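You operate a simulated robot arm through the tools that you are given. There is no shell and no other tool.

You are at the controls of a simulated robot arm. One attempt, no reset.

TASK
Check the float switch: run the pump, lift the float till it stops, then switch off.
Fine: plug the pump into X2 with the rig off; selector on RUN; the green key starts it.

It is judged by the outcome, as a careful person would: the job done as asked, and still so three seconds after it is handed in. It fails if anything else is knocked over, pushed out of place, dropped, spilled or broken.

THE ROBOT
A 7-joint arm with a two-finger gripper, fixed in place. Base frame: the origin is at the foot of the arm, x ahead of it, y to its left, z up; the work surface is at about z = 82.2. Readings come in cm, degrees, newtons and seconds.
With the tool pointing down near the work surface it reaches from about 34 to 72 cm from the base axis. Its first joint turns from -66.0 to 66.0 degrees. Payload 2.45 kg.
Tool frame: the origin (TCP) lies between the finger pads and is the grasp point; the fingertips stand 2.6 cm ahead of it; z points along the fingers, y is the line along which they close. The gripper opens to 9.6 cm. The gripper's body begins 6.9 cm behind the TCP.
Orientation is that of the tool frame in the base frame, as [roll, pitch, yaw] about the fixed x, y, z axes, in that order (R = Rz(yaw) Ry(pitch) Rx(roll)). With the fingers straight down and closing along the base's y, the tool's x points along the base's -x, its y along +y and its z along -z.

THE INTERFACE
- The arm moves only by the tool move_arm. Its arguments are lists of equal length, an entry for each row: "slide": the shift along the tool's x, y, z in cm, a list of three; "delta_rot": the turn, a rotation vector about the tool's x, y, z in degrees, a list of three. In form: {"slide": [[x, y, z], ...], "delta_rot": [[wx, wy, wz], ...]}. A call has 1 to 20 rows; each row shifts and turns the commanded pose from where the row before left it, along the tool's axes as they then stand. "grip" is the gripper command, from -1 (fully open) to 1 (shut), values between in proportion, set as the call begins (left out, the last holds). Each row takes 0.2 s and may step no farther than 5 cm and 8.6 degrees from the row before; otherwise, or with a gripper value out of range, the whole call is refused. A pose out of reach is approached as far as the arm can. The call stops where the force on the tool passes 40 N (or 10 N more than at its start, if that is more) or the arm is blocked; 0.2 s more then pass. The fingers move at their own pace and stop on an object; they squeeze with about 37 N. The grip force told is the motor's: it shows also when the fingers shut on nothing. Time passes only in rows, and 0.2 s behind the last, so rows that do not move let the fingers close. The reply holds the time, the measured pose of the TCP, the force on the tool along the base axes, the opening and the grip force, in the units named above and with some noise, with the torque about the TCP (base axes, N m) and any sound that the robot's microphone picked up, and new pictures: "views" is both (left out), scene, wrist or none.
- Cameras (640 x 400 px; columns grow to the right, rows downward): "scene" is fixed at [16.35, -39.15, 142.18]; the picture's right is [0.78, -0.62, 0.00], its down [-0.38, -0.47, -0.79] and it looks along [0.50, 0.62, -0.61] (base axes); focal length 360 px, centre (320, 200). "wrist" rides on the gripper at [8.2, 0.3, -9.8] in the tool frame; the picture's right is [-0.04, 1.00, 0.00], its down [-0.73, -0.03, -0.68] and it looks along [-0.68, -0.03, 0.73] (tool axes); focal length 256 px, centre (320, 200). There is no depth. A picture from a camera that has moved, and an enlarged one, comes with that camera's place and axes in the base frame and with its lens.
- inspect(camera, box): a new picture of the part [left, top, right, bottom] of that camera's present view, enlarged. It takes no simulated time.
- close_job(): hands the job in; it is judged then, once.

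Nothing tells you positions but the pictures and the camera data. Unless the task says otherwise, let go and move clear before handing in.

The tools are called after "Emit:" as a command line: name --argument value ..., lists and objects as JSON in quotes. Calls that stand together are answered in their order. move_arm: Moves the arm, as the interface text tells. Its arguments: {"type":"object","properties":{"slide":{"type":"array"},"delta_rot":{"type":"array"},"grip":{"type":"number"},"views":{"type":"string","enum":["both","scene","wrist","none"]}},"required":["slide","delta_rot"]} The other tools are called the same way: inspect (camera, box) takes an enlarged picture of a part of a camera's view; close_job () hands the job in.

At the start:

```text
t: 0.0
position: [38.22, 12.55, 115.92]
orientation: [180.0, 0.0, -180.0]
force: [0.0, 0.2, 0.0]
ft_torque: [-0.04, 0.0, 0.0]
opening: 9.6
finger_force: 0.1
```

scene: 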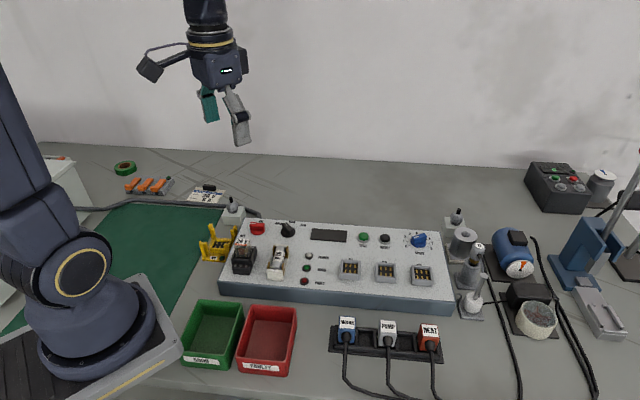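
wrist: 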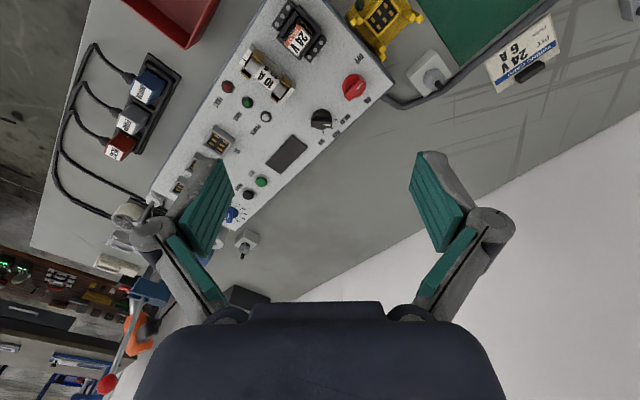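

I see a control panel with three sockets, knobs and keys, and three labelled plugs parked in a strip at the front. The float units appear to be on the right. I'll enlarge the views before moving.

Emit:
inspect --camera "scene" --box '[210, 200, 340, 300]'

Emit:
inspect --camera "scene" --box '[330, 215, 460, 300]'

Emit:
inspect --camera "scene" --box '[430, 200, 560, 350]'

Emit:
inspect --camera "scene" --box '[320, 300, 460, 400]'

Emit:
inspect --camera "wrist" --box '[40, 40, 240, 260]'

Emit:
inspect --camera "wrist" --box '[160, 0, 400, 220]'

Emit:
inspect --camera "scene" --box '[510, 150, 640, 350]'

```text
4.00 times, centred on (275, 250) of scene
camera zoom: at [16.35, -39.15, 142.18], right [0.78, -0.62, 0.0], down [-0.38, -0.47, -0.79], along [0.5, 0.62, -0.61], focal length 1439 px, centre (500, 0)
```

zoom: 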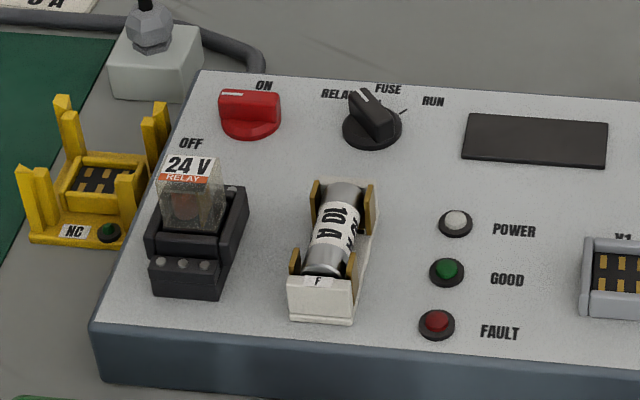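

```text
4.71 times, centred on (395, 258) of scene
camera zoom: at [16.35, -39.15, 142.18], right [0.78, -0.62, 0.0], down [-0.38, -0.47, -0.79], along [0.5, 0.62, -0.61], focal length 1693 px, centre (-33, -71)
```

zoom: 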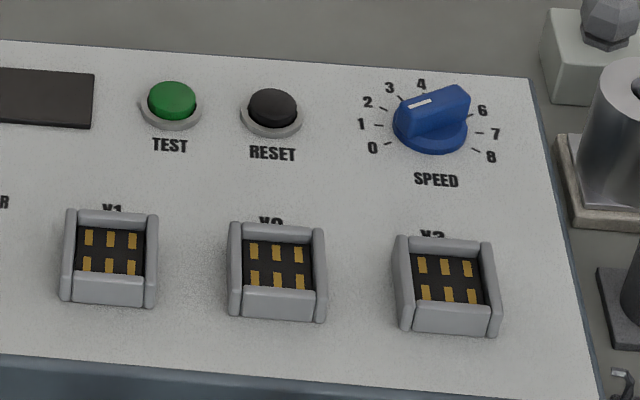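

```text
2.67 times, centred on (495, 275) of scene
camera zoom: at [16.35, -39.15, 142.18], right [0.78, -0.62, 0.0], down [-0.38, -0.47, -0.79], along [0.5, 0.62, -0.61], focal length 959 px, centre (-147, 0)
```

zoom: 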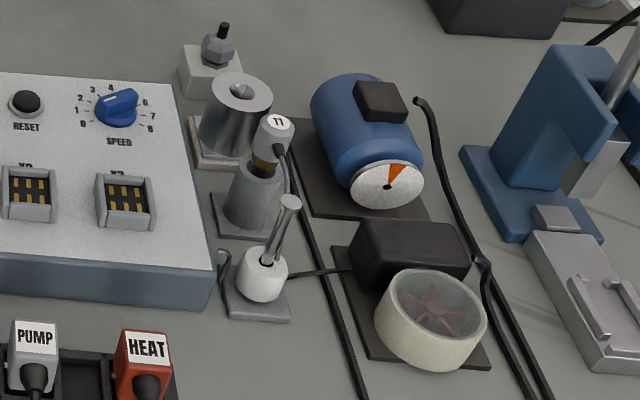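

```text
4.00 times, centred on (390, 350) of scene
camera zoom: at [16.35, -39.15, 142.18], right [0.78, -0.62, 0.0], down [-0.38, -0.47, -0.79], along [0.5, 0.62, -0.61], focal length 1439 px, centre (40, -400)
```

zoom: 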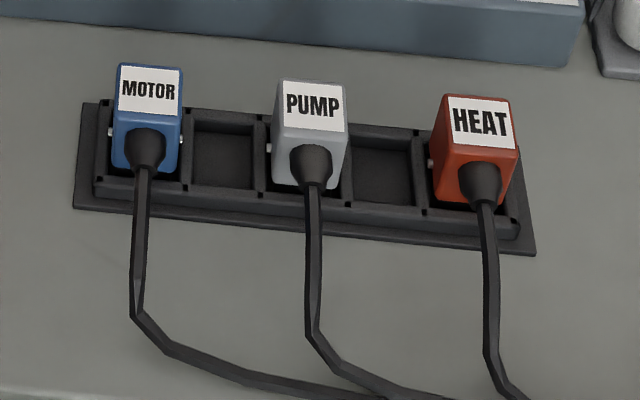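

```text
1.82 times, centred on (140, 150) of wrist
camera zoom: at [30.15, 12.87, 125.66], right [0.04, 1.0, 0.0], down [0.73, -0.03, 0.68], along [0.68, -0.03, -0.73], focal length 465 px, centre (647, 291)
```

zoom: 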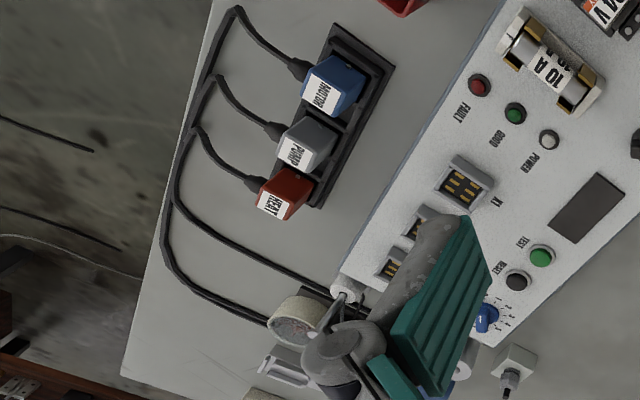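

```text
1.82 times, centred on (280, 110) of wrist
camera zoom: at [30.15, 12.87, 125.66], right [0.04, 1.0, 0.0], down [0.73, -0.03, 0.68], along [0.68, -0.03, -0.73], focal length 465 px, centre (393, 364)
```

zoom: 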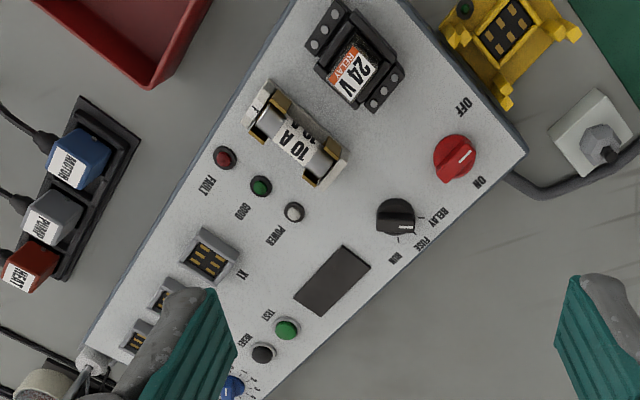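

```text
2.00 times, centred on (575, 250) of scene
camera zoom: at [16.35, -39.15, 142.18], right [0.78, -0.62, 0.0], down [-0.38, -0.47, -0.79], along [0.5, 0.62, -0.61], focal length 719 px, centre (-190, 100)
```

zoom: 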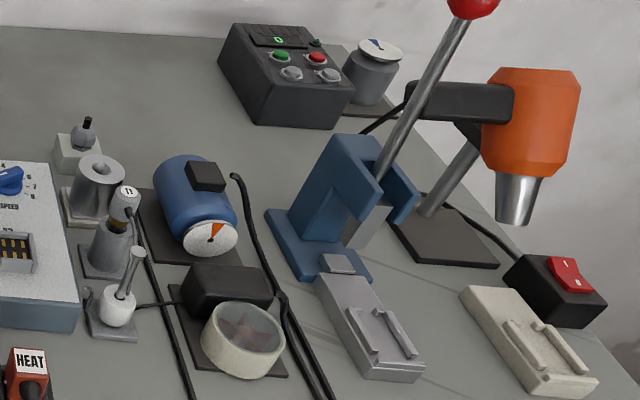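

I need a closer look at the main switch, the selector and the float before I plan the moves.

Emit:
inspect --camera "wrist" --box '[295, 60, 395, 140]'

Emit:
inspect --camera "scene" --box '[240, 210, 325, 260]'

Emit:
inspect --camera "scene" --box '[440, 230, 520, 330]'

Emit:
inspect --camera "wrist" --box '[100, 60, 180, 170]'

Emit:
inspect --camera "wrist" --box '[90, 180, 170, 290]'

Emit:
inspect --camera "scene" --box '[335, 250, 445, 300]'

```text
5.00 times, centred on (345, 100) of wrist
camera zoom: at [30.15, 12.87, 125.66], right [0.04, 1.0, 0.0], down [0.73, -0.03, 0.68], along [0.68, -0.03, -0.73], focal length 1280 px, centre (195, 700)
```

zoom: 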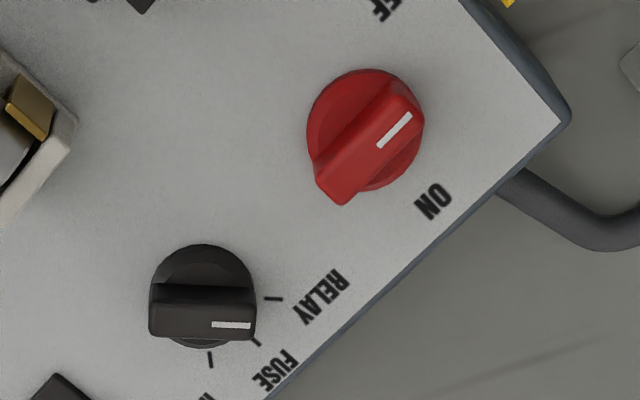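

```text
7.53 times, centred on (282, 235) of scene
camera zoom: at [16.35, -39.15, 142.18], right [0.78, -0.62, 0.0], down [-0.38, -0.47, -0.79], along [0.5, 0.62, -0.61], focal length 2708 px, centre (602, -64)
```

zoom: 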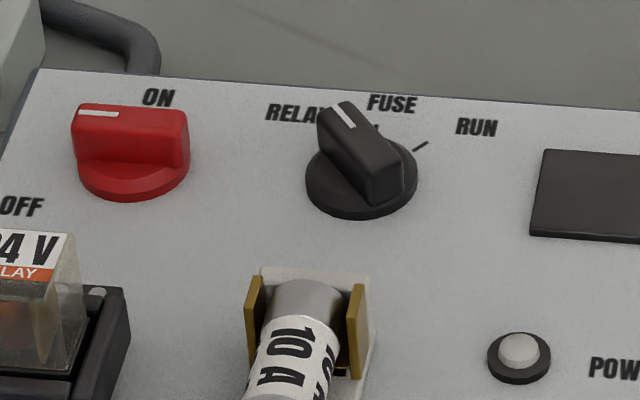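

```text
4.00 times, centred on (480, 280) of scene
camera zoom: at [16.35, -39.15, 142.18], right [0.78, -0.62, 0.0], down [-0.38, -0.47, -0.79], along [0.5, 0.62, -0.61], focal length 1439 px, centre (-320, -120)
```

zoom: 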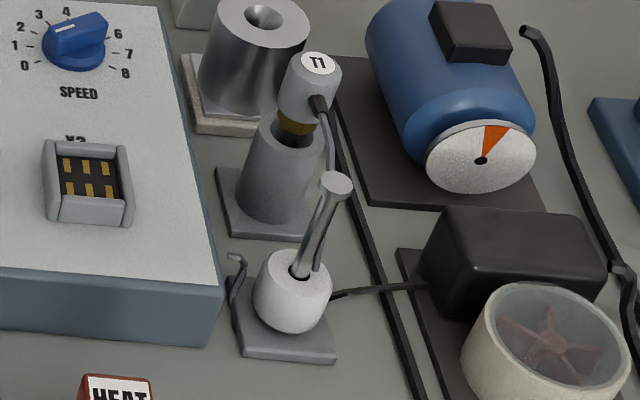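

```text
3.64 times, centred on (140, 115) of wrist
camera zoom: at [30.15, 12.87, 125.66], right [0.04, 1.0, 0.0], down [0.73, -0.03, 0.68], along [0.68, -0.03, -0.73], focal length 931 px, centre (974, 509)
```

zoom: 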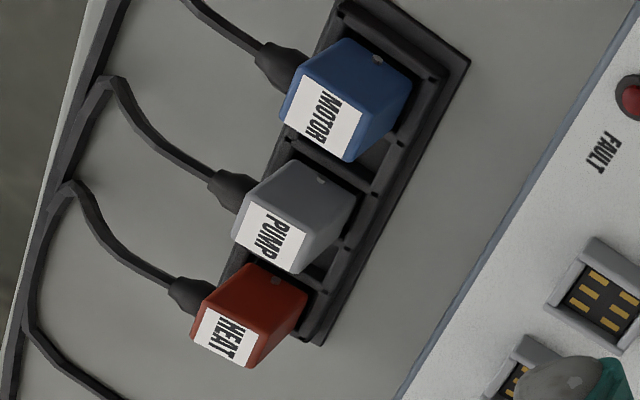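

```text
3.64 times, centred on (130, 235) of wrist
camera zoom: at [30.15, 12.87, 125.66], right [0.04, 1.0, 0.0], down [0.73, -0.03, 0.68], along [0.68, -0.03, -0.73], focal length 931 px, centre (1011, 73)
```

zoom: 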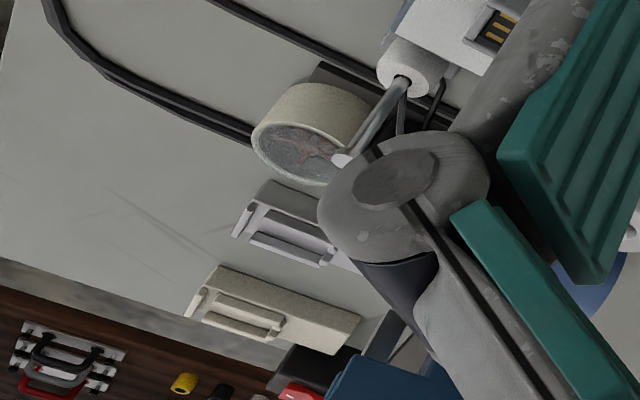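

```text
5.82 times, centred on (390, 275) of scene
camera zoom: at [16.35, -39.15, 142.18], right [0.78, -0.62, 0.0], down [-0.38, -0.47, -0.79], along [0.5, 0.62, -0.61], focal length 2093 px, centre (-87, -236)
```

zoom: 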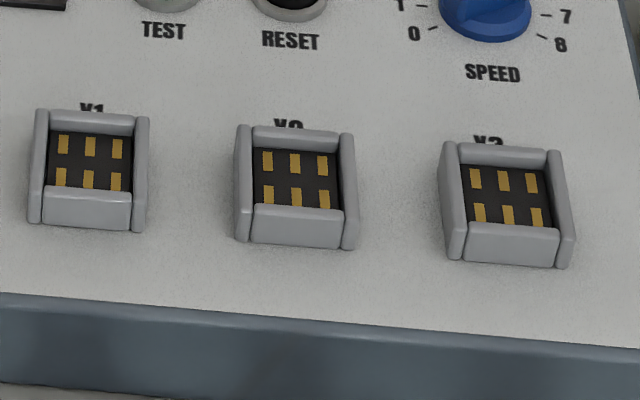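

The main switch marker points to OFF and the POWER lamp is dark, so the rig is off. The selector is on RELAY. By triangulation the PUMP plug top is near (47.8, -18.6, 88.0), and the panel lies about 45° across the base axes. I'll go above the PUMP plug, line the gripper up with the panel and look from closer.

Emit:
move_arm --slide '[[-1.2, -3.9, 1.5], [-1.2, -3.9, 1.5], [-1.2, -3.9, 1.5], [-1.2, -3.9, 1.5], [-1.2, -3.9, 1.5], [-1.2, -3.9, 1.5], [-1.2, -3.9, 1.5], [-1.2, -3.85, 1.5], [0, 0, 0], [0, 0, 0], [0, 0, 0], [0, 0, 0], [0, 0, 0], [0, 0, 0], [0, 0, 0]]' --delta_rot '[[0, 0, 0], [0, 0, 0], [0, 0, 0], [0, 0, 0], [0, 0, 0], [0, 0, 0], [0, 0, 0], [0, 0, 0], [0, 0, -7.5], [0, 0, -7.5], [0, 0, -7.5], [0, 0, -7.5], [0, 0, -7.5], [0, 0, -7.5], [0, 0, 0]]' --grip -1

```text
t: 3.2
position: [47.74, -18.48, 103.88]
orientation: [-179.9, -0.1, -134.9]
force: [-0.2, 0.6, -1.4]
ft_torque: [0.02, 0.01, 0.01]
opening: 9.61
finger_force: 0.0
camera wrist: at [41.88, -24.13, 113.72], right [-0.68, 0.73, 0.0], down [0.54, 0.5, 0.68], along [0.5, 0.46, -0.73], focal length 256 px, centre (320, 200)
```

scene: 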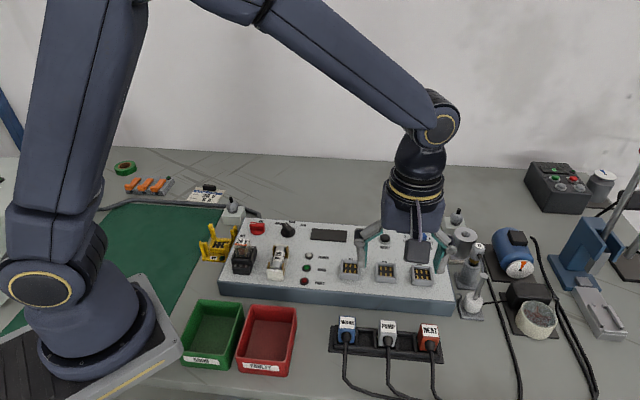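
wrist: 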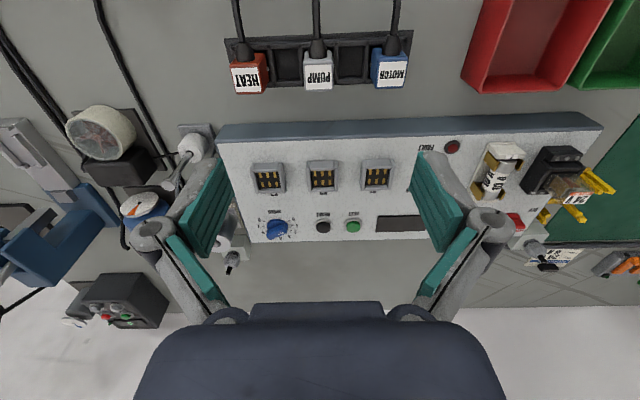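

Emit:
inspect --camera "wrist" --box '[220, 10, 420, 110]'

Emit:
inspect --camera "wrist" --box '[240, 140, 400, 250]'

Emit:
inspect --camera "wrist" --box '[60, 90, 240, 220]'

```text
3.20 times, centred on (320, 60) of wrist
camera zoom: at [41.88, -24.13, 113.72], right [-0.68, 0.73, 0.0], down [0.54, 0.5, 0.68], along [0.5, 0.46, -0.73], focal length 819 px, centre (320, 648)
```

zoom: 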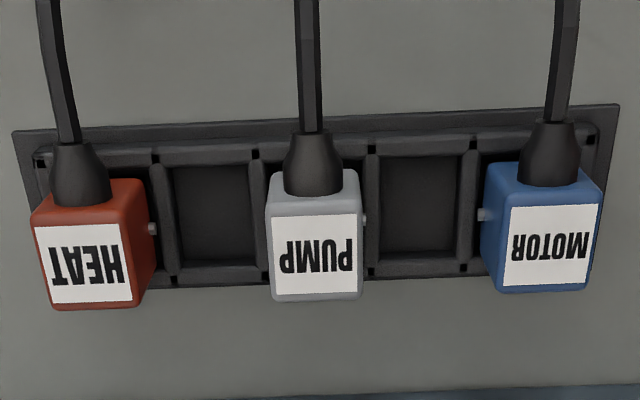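

```text
3.64 times, centred on (320, 195) of wrist
camera zoom: at [41.88, -24.13, 113.72], right [-0.68, 0.73, 0.0], down [0.54, 0.5, 0.68], along [0.5, 0.46, -0.73], focal length 931 px, centre (320, 218)
```

zoom: 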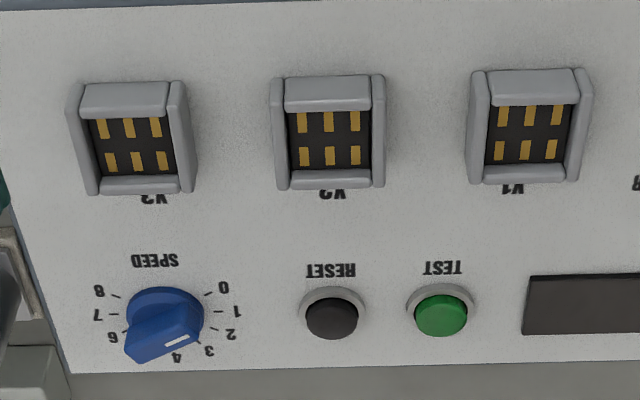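

```text
3.08 times, centred on (150, 155) of wrist
camera zoom: at [41.88, -24.13, 113.72], right [-0.68, 0.73, 0.0], down [0.54, 0.5, 0.68], along [0.5, 0.46, -0.73], focal length 788 px, centre (843, 338)
```

zoom: 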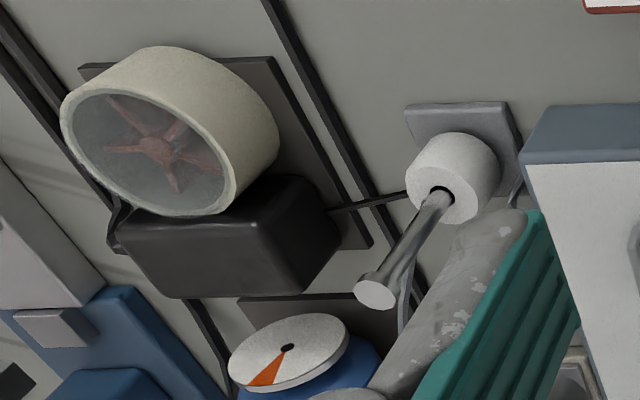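

The PUMP plug is about 2.7 cm wide with its top at z≈88, and it lines up with the gripper's present yaw. I'll descend partway and check the alignment.

Emit:
move_arm --slide '[[0.2, -0.2, 2.5], [0, 0, 2.5], [0, 0, 2.5], [0, 0, 2.4], [0, 0, 0]]' --delta_rot '[[0, 0, 0], [0, 0, 0], [0, 0, 0], [0, 0, 0], [0, 0, 0]]'

Emit:
inspect --camera "scene" --box '[320, 270, 480, 370]'

```text
t: 4.4
position: [47.96, -18.95, 93.82]
orientation: [-180.0, -0.1, -134.9]
force: [-0.4, 0.1, 0.7]
ft_torque: [0.01, 0.02, -0.01]
opening: 9.58
finger_force: 0.1
camera wrist: at [42.07, -24.55, 103.68], right [-0.68, 0.73, 0.0], down [0.54, 0.5, 0.68], along [0.5, 0.46, -0.73], focal length 256 px, centre (320, 200)
```

scene: 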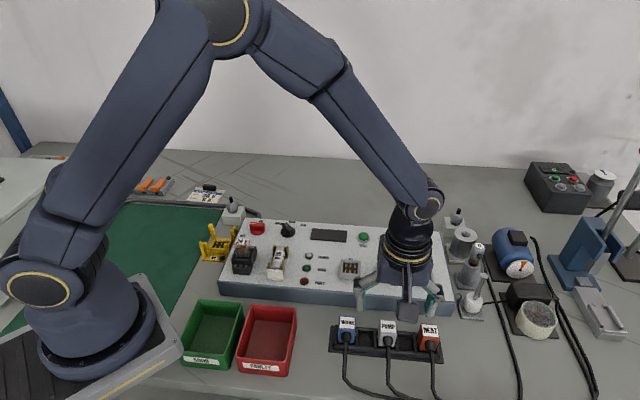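
wrist: 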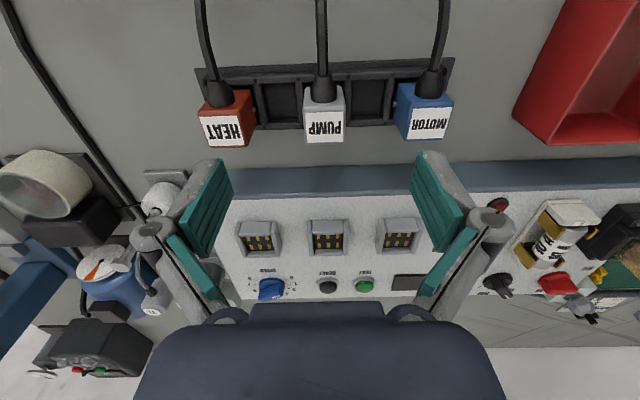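

```text
4.00 times, centred on (400, 320) of scene
camera zoom: at [16.35, -39.15, 142.18], right [0.78, -0.62, 0.0], down [-0.38, -0.47, -0.79], along [0.5, 0.62, -0.61], focal length 1439 px, centre (0, -280)
```

zoom: 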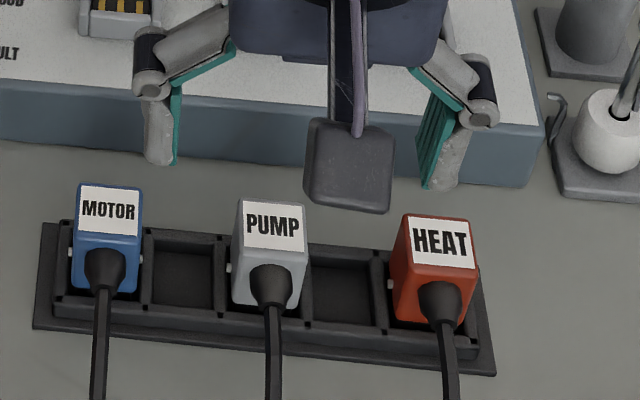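

The neighbouring plugs are about 6.7 cm away, so I'll close partway to 5.4 cm before going down. I'll also correct the centring slightly.

Emit:
move_arm --slide '[[0.4, 0.1, 0], [0, 0, 0], [0, 0, 0], [0, 0, 1.5], [0, 0, 1.5], [0, 0, 0]]' --delta_rot '[[0, 0, 0], [0, 0, 0], [0, 0, 0], [0, 0, 0], [0, 0, 0], [0, 0, 0]]' --grip -0.12

Emit:
inspect --camera "scene" --box '[340, 270, 460, 370]'

Emit:
inspect --camera "wrist" --box '[200, 80, 440, 230]'

```text
t: 5.8
position: [47.5, -18.94, 91.01]
orientation: [179.9, 0.1, -135.0]
force: [-0.3, -0.1, -0.2]
ft_torque: [-0.04, 0.02, 0.01]
opening: 5.39
finger_force: 0.1
camera wrist: at [41.63, -24.61, 100.76], right [-0.68, 0.73, 0.0], down [0.54, 0.5, 0.68], along [0.5, 0.46, -0.73], focal length 256 px, centre (320, 200)
```

scene: 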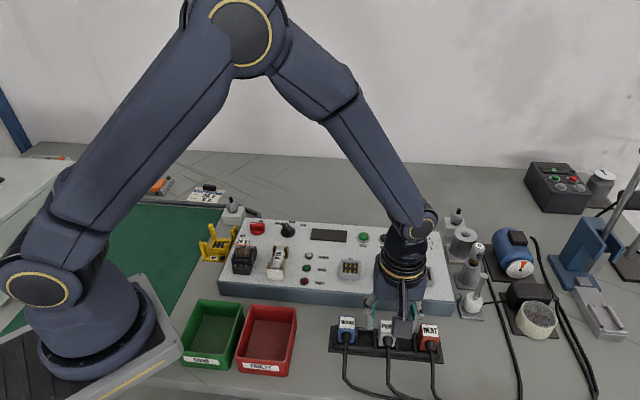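
wrist: 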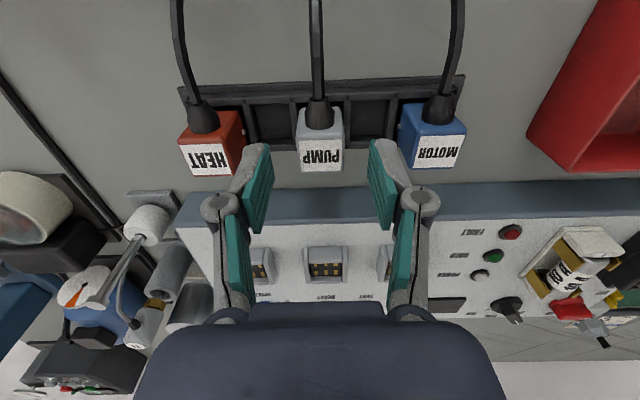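

```text
4.00 times, centred on (400, 320) of scene
camera zoom: at [16.35, -39.15, 142.18], right [0.78, -0.62, 0.0], down [-0.38, -0.47, -0.79], along [0.5, 0.62, -0.61], focal length 1439 px, centre (0, -280)
```

zoom: 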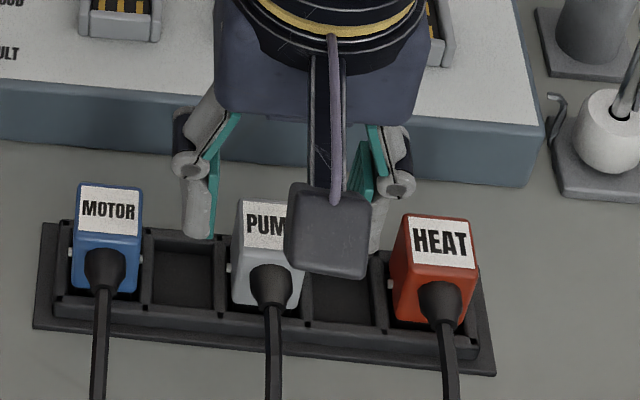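

```text
2.67 times, centred on (320, 155) of wrist
camera zoom: at [41.63, -24.61, 100.76], right [-0.68, 0.73, 0.0], down [0.54, 0.5, 0.68], along [0.5, 0.46, -0.73], focal length 683 px, centre (320, 320)
```

zoom: 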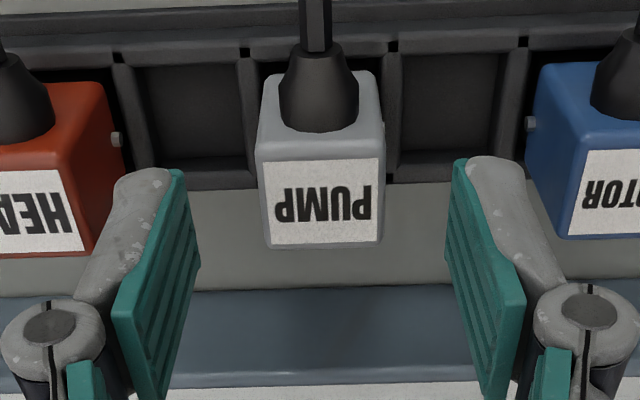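

Alignment over the plug looks good and both fingers straddle it. I'll descend to TCP z≈87.4, with the tips just above the tray, and close.

Emit:
move_arm --slide '[[0, 0, 1.2], [0, 0, 1.2], [0, 0, 1.2], [0, 0, 0]]' --delta_rot '[[0, 0, 0], [0, 0, 0], [0, 0, 0], [0, 0, 0]]'

Emit:
inspect --camera "scene" --box '[340, 270, 460, 370]'

Emit:
inspect --camera "wrist" --box '[200, 80, 440, 230]'

```text
t: 6.8
position: [47.47, -19.13, 87.51]
orientation: [-179.9, 0.0, -135.0]
force: [0.9, -0.5, -0.3]
ft_torque: [-0.04, 0.01, 0.01]
opening: 5.37
finger_force: 0.1
camera wrist: at [41.58, -24.63, 97.15], right [-0.68, 0.73, 0.0], down [0.54, 0.5, 0.68], along [0.5, 0.46, -0.73], focal length 256 px, centre (320, 200)
```

scene: 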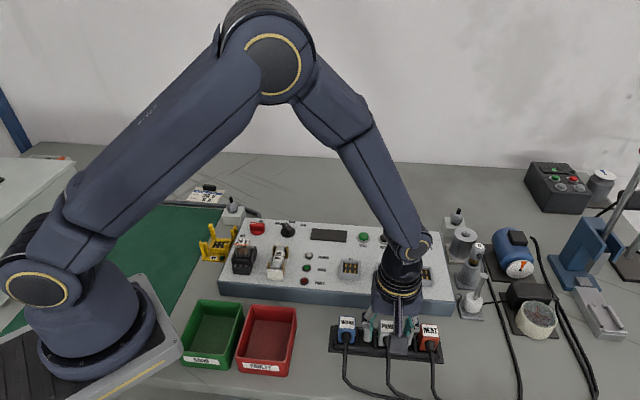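
wrist: 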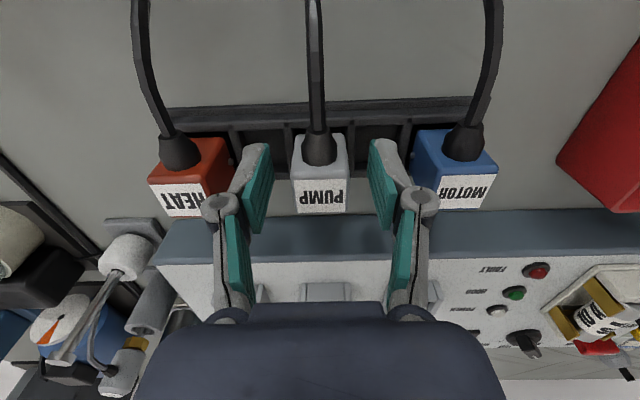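

```text
4.00 times, centred on (400, 320) of scene
camera zoom: at [16.35, -39.15, 142.18], right [0.78, -0.62, 0.0], down [-0.38, -0.47, -0.79], along [0.5, 0.62, -0.61], focal length 1439 px, centre (0, -280)
```

zoom: 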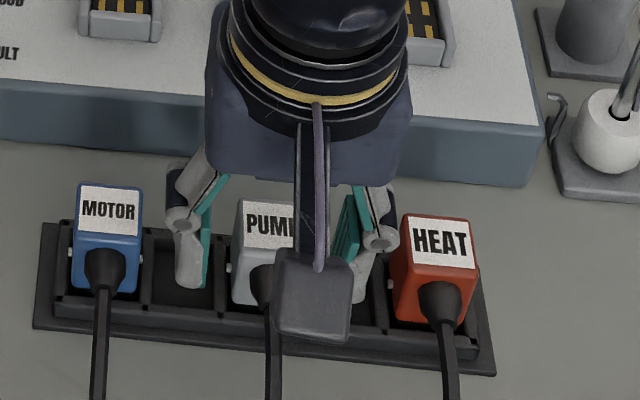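

```text
2.67 times, centred on (320, 155) of wrist
camera zoom: at [41.58, -24.63, 97.15], right [-0.68, 0.73, 0.0], down [0.54, 0.5, 0.68], along [0.5, 0.46, -0.73], focal length 683 px, centre (320, 320)
```

zoom: 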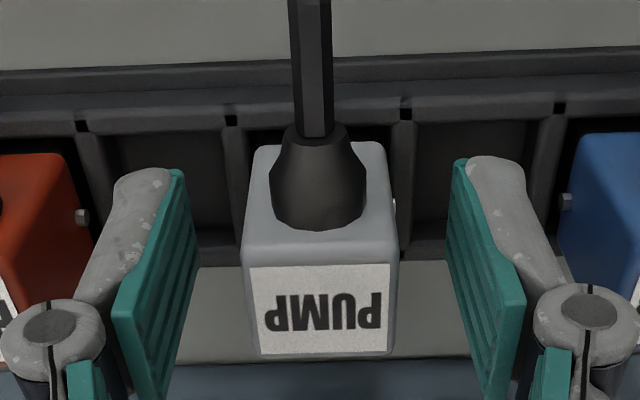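

The fingers are beside the plug body with tray clearance. I'll close on it now.

Emit:
move_arm --slide '[[-0.2, 0, 0], [0, 0, 0], [0, 0, 0], [0, 0, 0], [0, 0, 0]]' --delta_rot '[[0, 0, 0], [0, 0, 0], [0, 0, 0], [0, 0, 0], [0, 0, 0]]' --grip 1

Emit:
inspect --camera "wrist" --box '[200, 80, 440, 230]'

```text
t: 8.0
position: [47.58, -19.05, 87.36]
orientation: [-179.9, 0.0, -135.1]
force: [0.3, -0.6, 0.4]
ft_torque: [-0.02, 0.02, 0.03]
opening: 2.79
finger_force: 37.0
camera wrist: at [41.7, -24.48, 97.16], right [-0.68, 0.73, 0.0], down [0.54, 0.5, 0.68], along [0.5, 0.46, -0.73], focal length 256 px, centre (320, 200)
```

scene: 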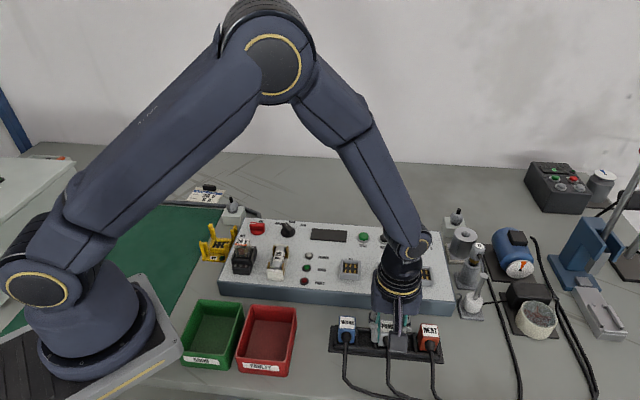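
wrist: 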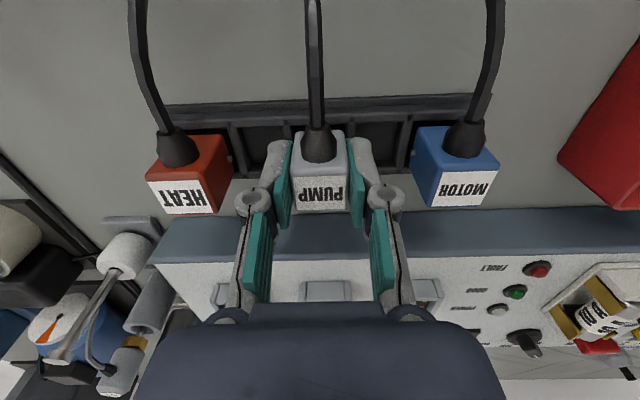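

```text
2.67 times, centred on (320, 155) of wrist
camera zoom: at [41.7, -24.48, 97.16], right [-0.68, 0.73, 0.0], down [0.54, 0.5, 0.68], along [0.5, 0.46, -0.73], focal length 683 px, centre (320, 320)
```

zoom: 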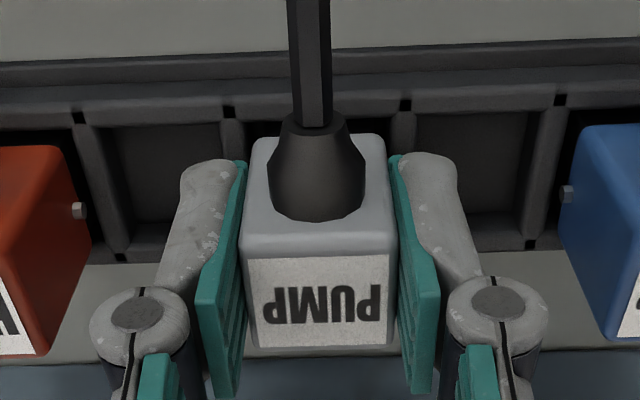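

The plug is gripped at 2.8 cm width. I'll lift it straight up out of the tray.

Emit:
move_arm --slide '[[0, 0, -0.5], [0, 0, -0.8], [0, 0, -1.5], [0, 0, -2], [0, 0, -2], [0, 0, -2], [0, 0, 0]]' --delta_rot '[[0, 0, 0], [0, 0, 0], [0, 0, 0], [0, 0, 0], [0, 0, 0], [0, 0, 0], [0, 0, 0]]'

Emit:
inspect --camera "scene" --box '[340, 230, 460, 350]'

Emit:
inspect --camera "wrist" --box '[200, 80, 440, 230]'

```text
t: 9.6
position: [47.69, -18.97, 96.07]
orientation: [180.0, 0.0, -135.0]
force: [-0.3, 0.1, -0.2]
ft_torque: [0.0, 0.0, -0.01]
opening: 2.81
finger_force: 37.2
camera wrist: at [41.83, -24.57, 105.87], right [-0.68, 0.73, 0.0], down [0.54, 0.5, 0.68], along [0.5, 0.46, -0.73], focal length 256 px, centre (320, 200)
```

scene: 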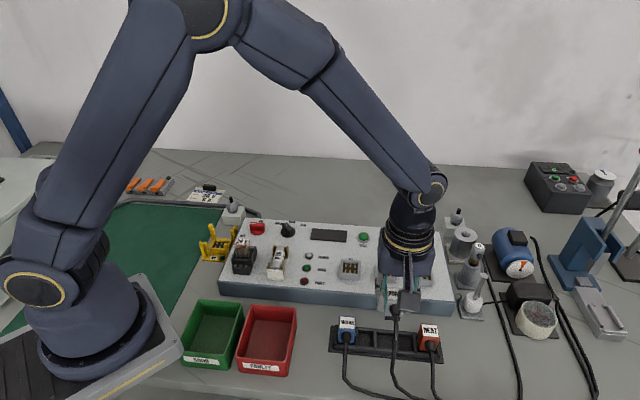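
wrist: 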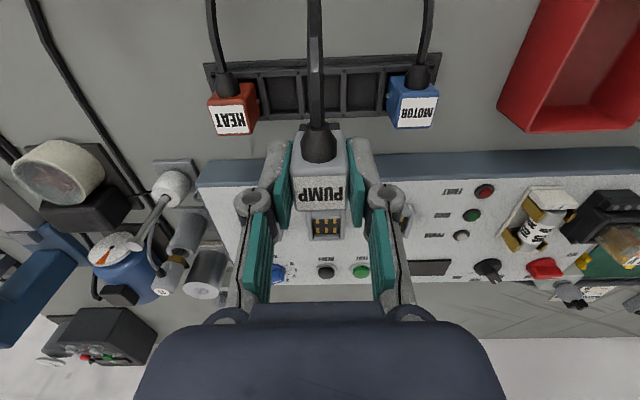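

```text
3.33 times, centred on (400, 290) of scene
camera zoom: at [16.35, -39.15, 142.18], right [0.78, -0.62, 0.0], down [-0.38, -0.47, -0.79], along [0.5, 0.62, -0.61], focal length 1199 px, centre (53, -100)
```

zoom: 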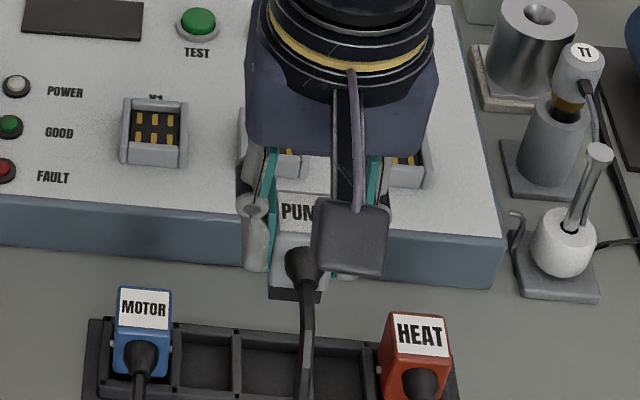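

```text
2.67 times, centred on (320, 155) of wrist
camera zoom: at [41.83, -24.57, 105.87], right [-0.68, 0.73, 0.0], down [0.54, 0.5, 0.68], along [0.5, 0.46, -0.73], focal length 683 px, centre (320, 320)
```

zoom: 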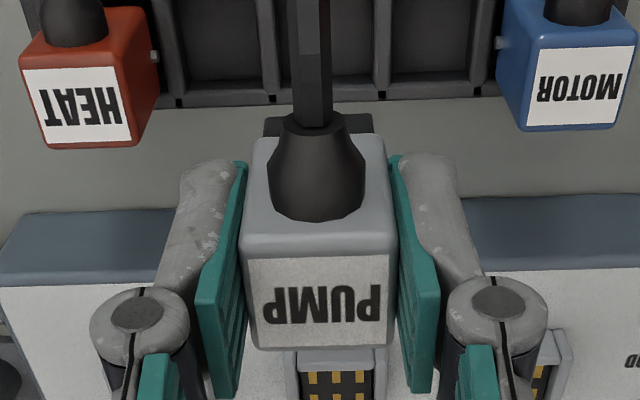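

The plug is out cleanly and its bottom is at about z 91.8. Both cameras agree that X2 lies about 12.6 cm away, straight along the panel's depth axis. I'll carry the plug there at this height and check the alignment.

Emit:
move_arm --slide '[[-2.1, 0, 0], [-2.1, 0, 0], [-2.1, 0, 0], [-2.1, 0, 0], [-2.1, 0, 0], [-2.1, -0.05, 0], [0, 0, 1.2], [0, 0, 1.0], [0, 0, 0]]' --delta_rot '[[0, 0, 0], [0, 0, 0], [0, 0, 0], [0, 0, 0], [0, 0, 0], [0, 0, 0], [0, 0, 0], [0, 0, 0], [0, 0, 0]]'

Emit:
inspect --camera "scene" --box '[340, 230, 440, 300]'

Emit:
inspect --camera "wrist" --box '[220, 80, 420, 230]'

```text
t: 11.6
position: [56.53, -9.98, 93.96]
orientation: [179.9, -0.1, -135.0]
force: [-0.9, -0.5, -1.1]
ft_torque: [-0.02, -0.01, 0.02]
opening: 2.8
finger_force: 37.2
camera wrist: at [50.66, -15.54, 103.77], right [-0.68, 0.73, 0.0], down [0.54, 0.5, 0.68], along [0.5, 0.46, -0.73], focal length 256 px, centre (320, 200)
```

scene: 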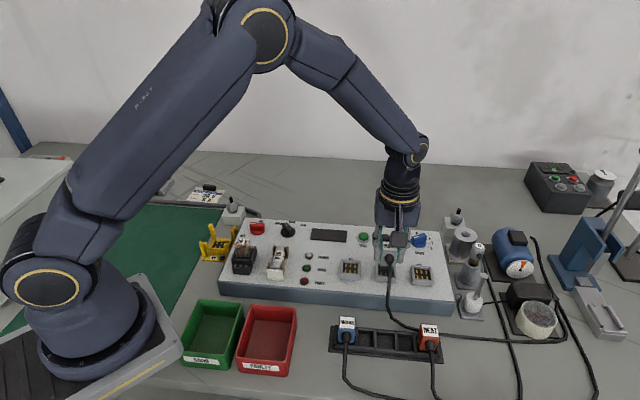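
wrist: 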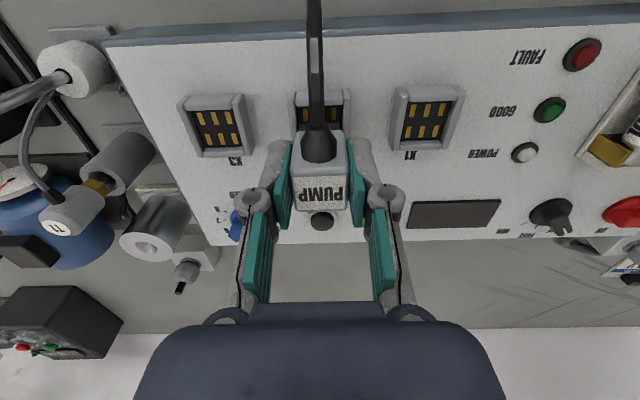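

```text
5.71 times, centred on (390, 265) of scene
camera zoom: at [16.35, -39.15, 142.18], right [0.78, -0.62, 0.0], down [-0.38, -0.47, -0.79], along [0.5, 0.62, -0.61], focal length 2055 px, centre (-80, -171)
```

zoom: 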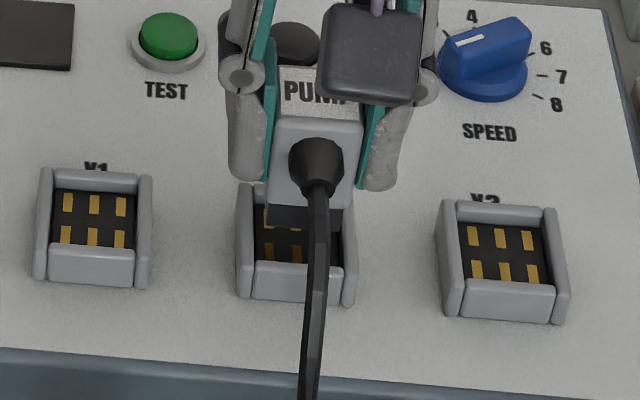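

```text
2.67 times, centred on (320, 155) of wrist
camera zoom: at [50.66, -15.54, 103.77], right [-0.68, 0.73, 0.0], down [0.54, 0.5, 0.68], along [0.5, 0.46, -0.73], focal length 683 px, centre (320, 320)
```

zoom: 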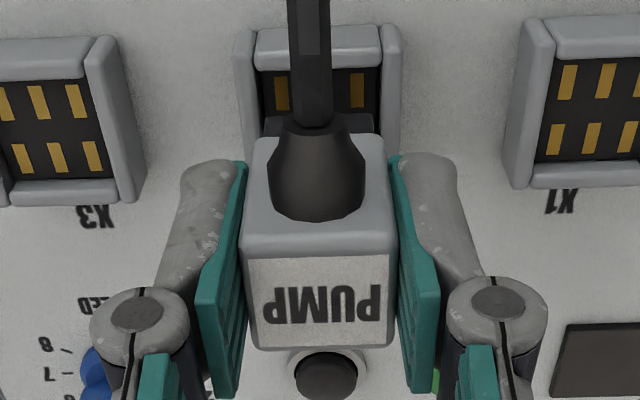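

Over X2 the plug is centred within about 1 mm on both axes. I'll lower it into the socket gently.

Emit:
move_arm --slide '[[0, 0, 0.7], [0, 0, 0.6], [0, 0, 0.4], [0, 0, 0.3], [0, 0, 0.3], [0, 0, 0]]' --delta_rot '[[0, 0, 0], [0, 0, 0], [0, 0, 0], [0, 0, 0], [0, 0, 0], [0, 0, 0]]'

Emit:
inspect --camera "scene" --box '[340, 230, 440, 300]'

Emit:
inspect --camera "wrist" --box '[220, 80, 420, 230]'

```text
t: 13.0
position: [56.47, -10.1, 91.88]
orientation: [-179.9, 0.0, -135.0]
force: [-13.8, -4.8, 32.7]
ft_torque: [-0.08, 0.41, 0.06]
opening: 2.81
finger_force: 37.2
camera wrist: at [50.57, -15.63, 101.64], right [-0.68, 0.73, 0.0], down [0.54, 0.5, 0.68], along [0.5, 0.46, -0.73], focal length 256 px, centre (320, 200)
```

scene: 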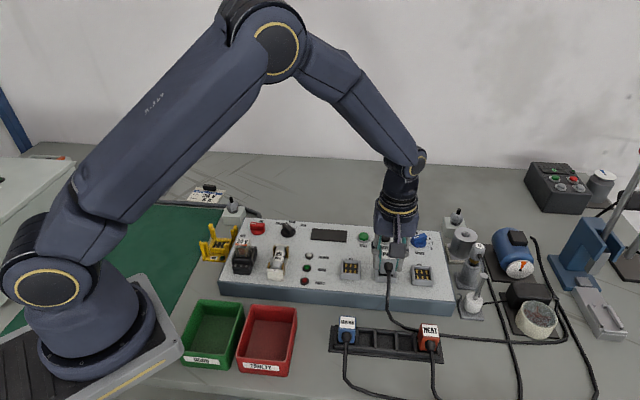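
wrist: 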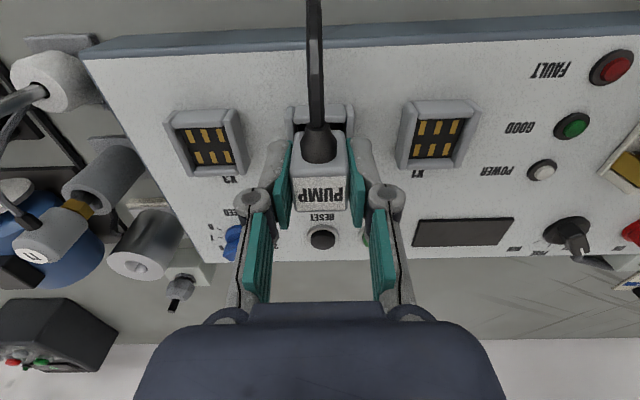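

```text
5.71 times, centred on (390, 265) of scene
camera zoom: at [16.26, -39.15, 142.2], right [0.78, -0.62, 0.0], down [-0.38, -0.47, -0.79], along [0.5, 0.62, -0.61], focal length 2055 px, centre (-80, -171)
```

zoom: 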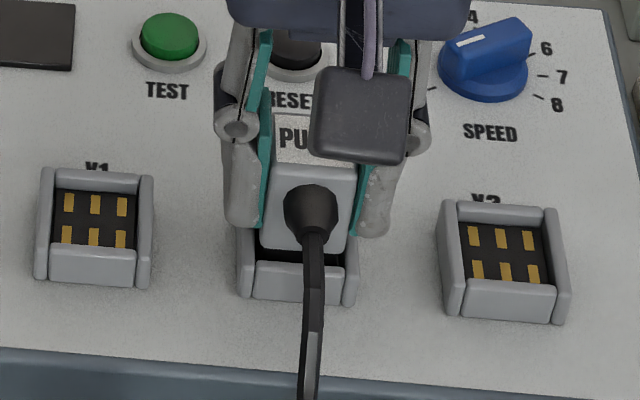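

```text
2.67 times, centred on (320, 155) of wrist
camera zoom: at [50.57, -15.63, 101.64], right [-0.68, 0.73, 0.0], down [0.54, 0.5, 0.68], along [0.5, 0.46, -0.73], focal length 683 px, centre (320, 320)
```

zoom: 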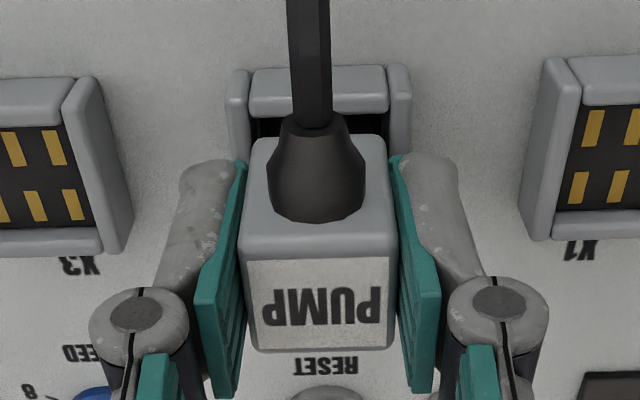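

There is contact at the rim, and the reaction pushes the plug back toward the front, so it sits slightly too far back. I'll raise it a little, shift 2 mm toward the front and try again.

Emit:
move_arm --slide '[[0, 0, -0.5], [0.2, 0.05, 0], [0, 0, 0.3], [0, 0, 0.3], [0, 0, 0]]' --delta_rot '[[0, 0, 0], [0, 0, 0], [0, 0, 0], [0, 0, 0], [0, 0, 0]]'

Emit:
inspect --camera "scene" --box '[340, 230, 440, 300]'

Emit:
inspect --camera "wrist" --box '[260, 90, 380, 180]'

```text
t: 14.2
position: [56.43, -10.13, 91.76]
orientation: [-179.8, 0.1, -135.0]
force: [-7.9, 7.1, 34.0]
ft_torque: [0.24, 0.3, 0.02]
opening: 2.82
finger_force: 37.3
camera wrist: at [50.51, -15.65, 101.51], right [-0.68, 0.73, 0.0], down [0.54, 0.5, 0.68], along [0.5, 0.46, -0.73], focal length 256 px, centre (320, 200)
```

scene: 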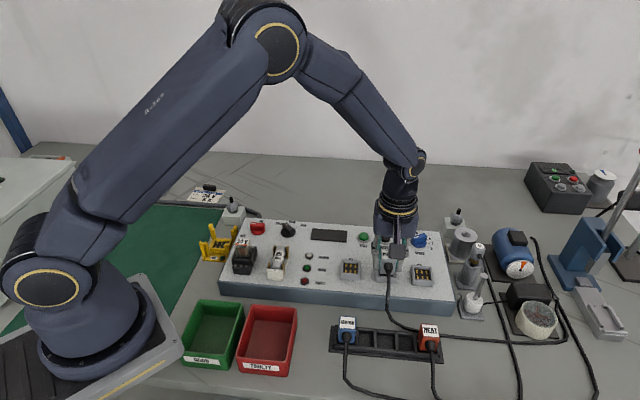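
wrist: 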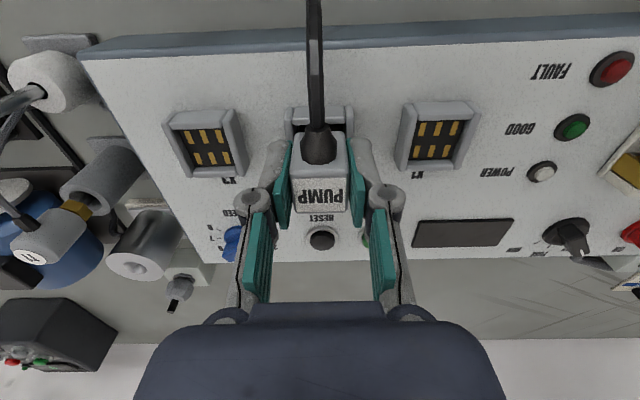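

```text
5.71 times, centred on (390, 265) of scene
camera zoom: at [16.27, -39.12, 142.2], right [0.78, -0.62, 0.0], down [-0.38, -0.47, -0.79], along [0.5, 0.62, -0.61], focal length 2055 px, centre (-80, -171)
```

zoom: 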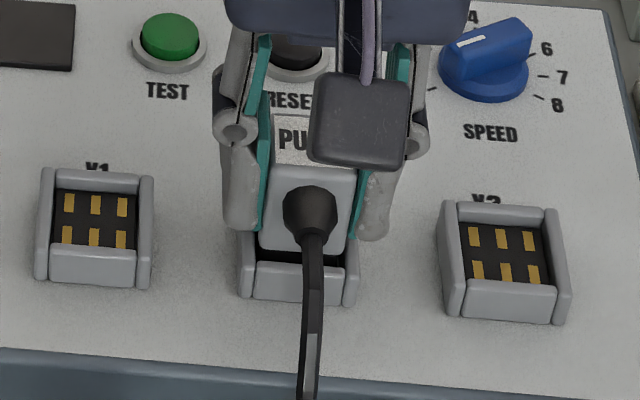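

```text
4.44 times, centred on (320, 135) of wrist
camera zoom: at [50.51, -15.65, 101.51], right [-0.68, 0.73, 0.0], down [0.54, 0.5, 0.68], along [0.5, 0.46, -0.73], focal length 1138 px, centre (320, 489)
```

zoom: 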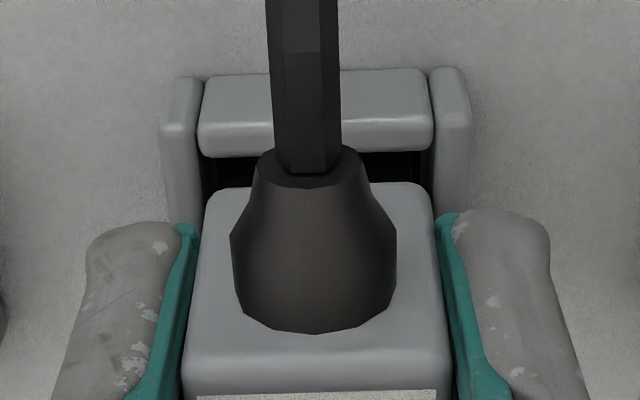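

The front-back force is gone, and what remains points sideways toward the panel's left. I'll ease up a little, shift 1 mm that way and press down again.

Emit:
move_arm --slide '[[0, 0, -0.4], [0, 0.12, 0], [0, 0, 0.25], [0, 0, 0.2], [0, 0, 0]]' --delta_rot '[[0, 0, 0], [0, 0, 0], [0, 0, 0], [0, 0, 0], [0, 0, 0]]' --views "none"

Emit:
inspect --camera "wrist" --box '[260, 90, 380, 180]'

```text
t: 15.4
position: [56.31, -10.08, 91.67]
orientation: [-179.8, 0.0, -135.0]
force: [-11.1, -2.1, 32.7]
ft_torque: [-0.05, 0.3, 0.02]
opening: 2.86
finger_force: 36.9
```

```text
4.44 times, centred on (320, 135) of wrist
camera zoom: at [50.36, -15.7, 101.48], right [-0.68, 0.73, 0.0], down [0.54, 0.5, 0.68], along [0.5, 0.46, -0.73], focal length 1138 px, centre (320, 489)
```

zoom: 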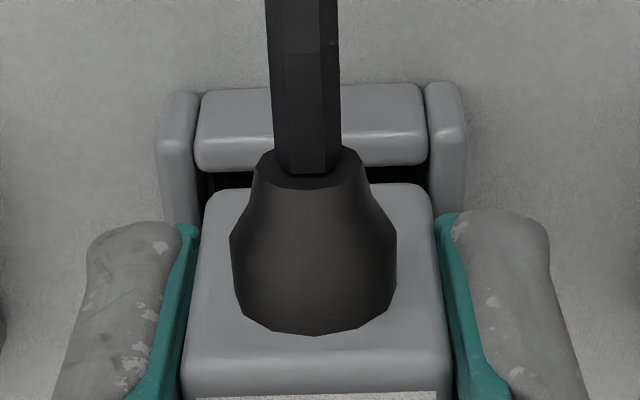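

It went a bit deeper. The remaining force points toward the front and left, so I'll nudge that way and press again.

Emit:
move_arm --slide '[[0, 0, -0.4], [0.15, 0.08, 0], [0, 0, 0.25], [0, 0, 0.25], [0, 0, 0]]' --delta_rot '[[0, 0, 0], [0, 0, 0], [0, 0, 0], [0, 0, 0], [0, 0, 0]]' --views "none"

Emit:
inspect --camera "wrist" --box '[260, 90, 380, 180]'

Emit:
inspect --camera "scene" --box '[340, 230, 440, 300]'

```text
t: 16.6
position: [56.12, -10.05, 91.46]
orientation: [-179.8, 0.1, -135.0]
force: [-6.3, 1.0, 33.8]
ft_torque: [0.03, 0.15, 0.0]
opening: 2.82
finger_force: 36.9
```

```text
4.44 times, centred on (320, 135) of wrist
camera zoom: at [50.22, -15.65, 101.34], right [-0.68, 0.73, 0.0], down [0.54, 0.5, 0.68], along [0.5, 0.46, -0.73], focal length 1138 px, centre (320, 489)
```

zoom: 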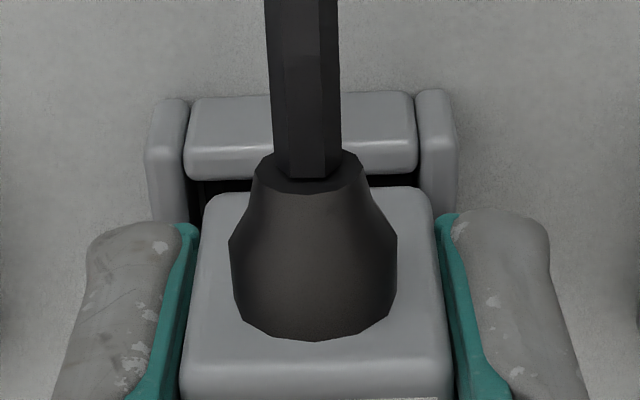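

```text
5.71 times, centred on (390, 265) of scene
camera zoom: at [16.28, -39.14, 142.2], right [0.78, -0.62, 0.0], down [-0.38, -0.47, -0.79], along [0.5, 0.62, -0.61], focal length 2055 px, centre (-80, -171)
```

zoom: 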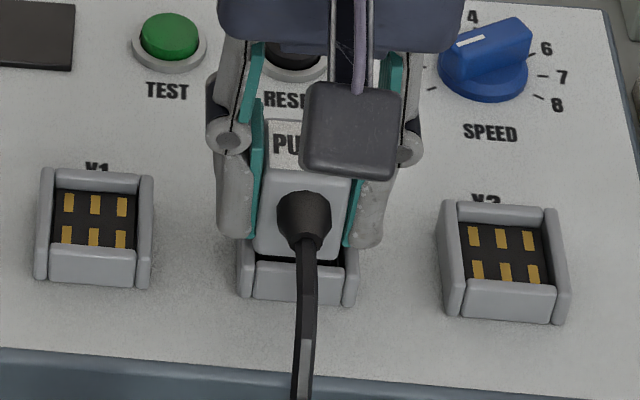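

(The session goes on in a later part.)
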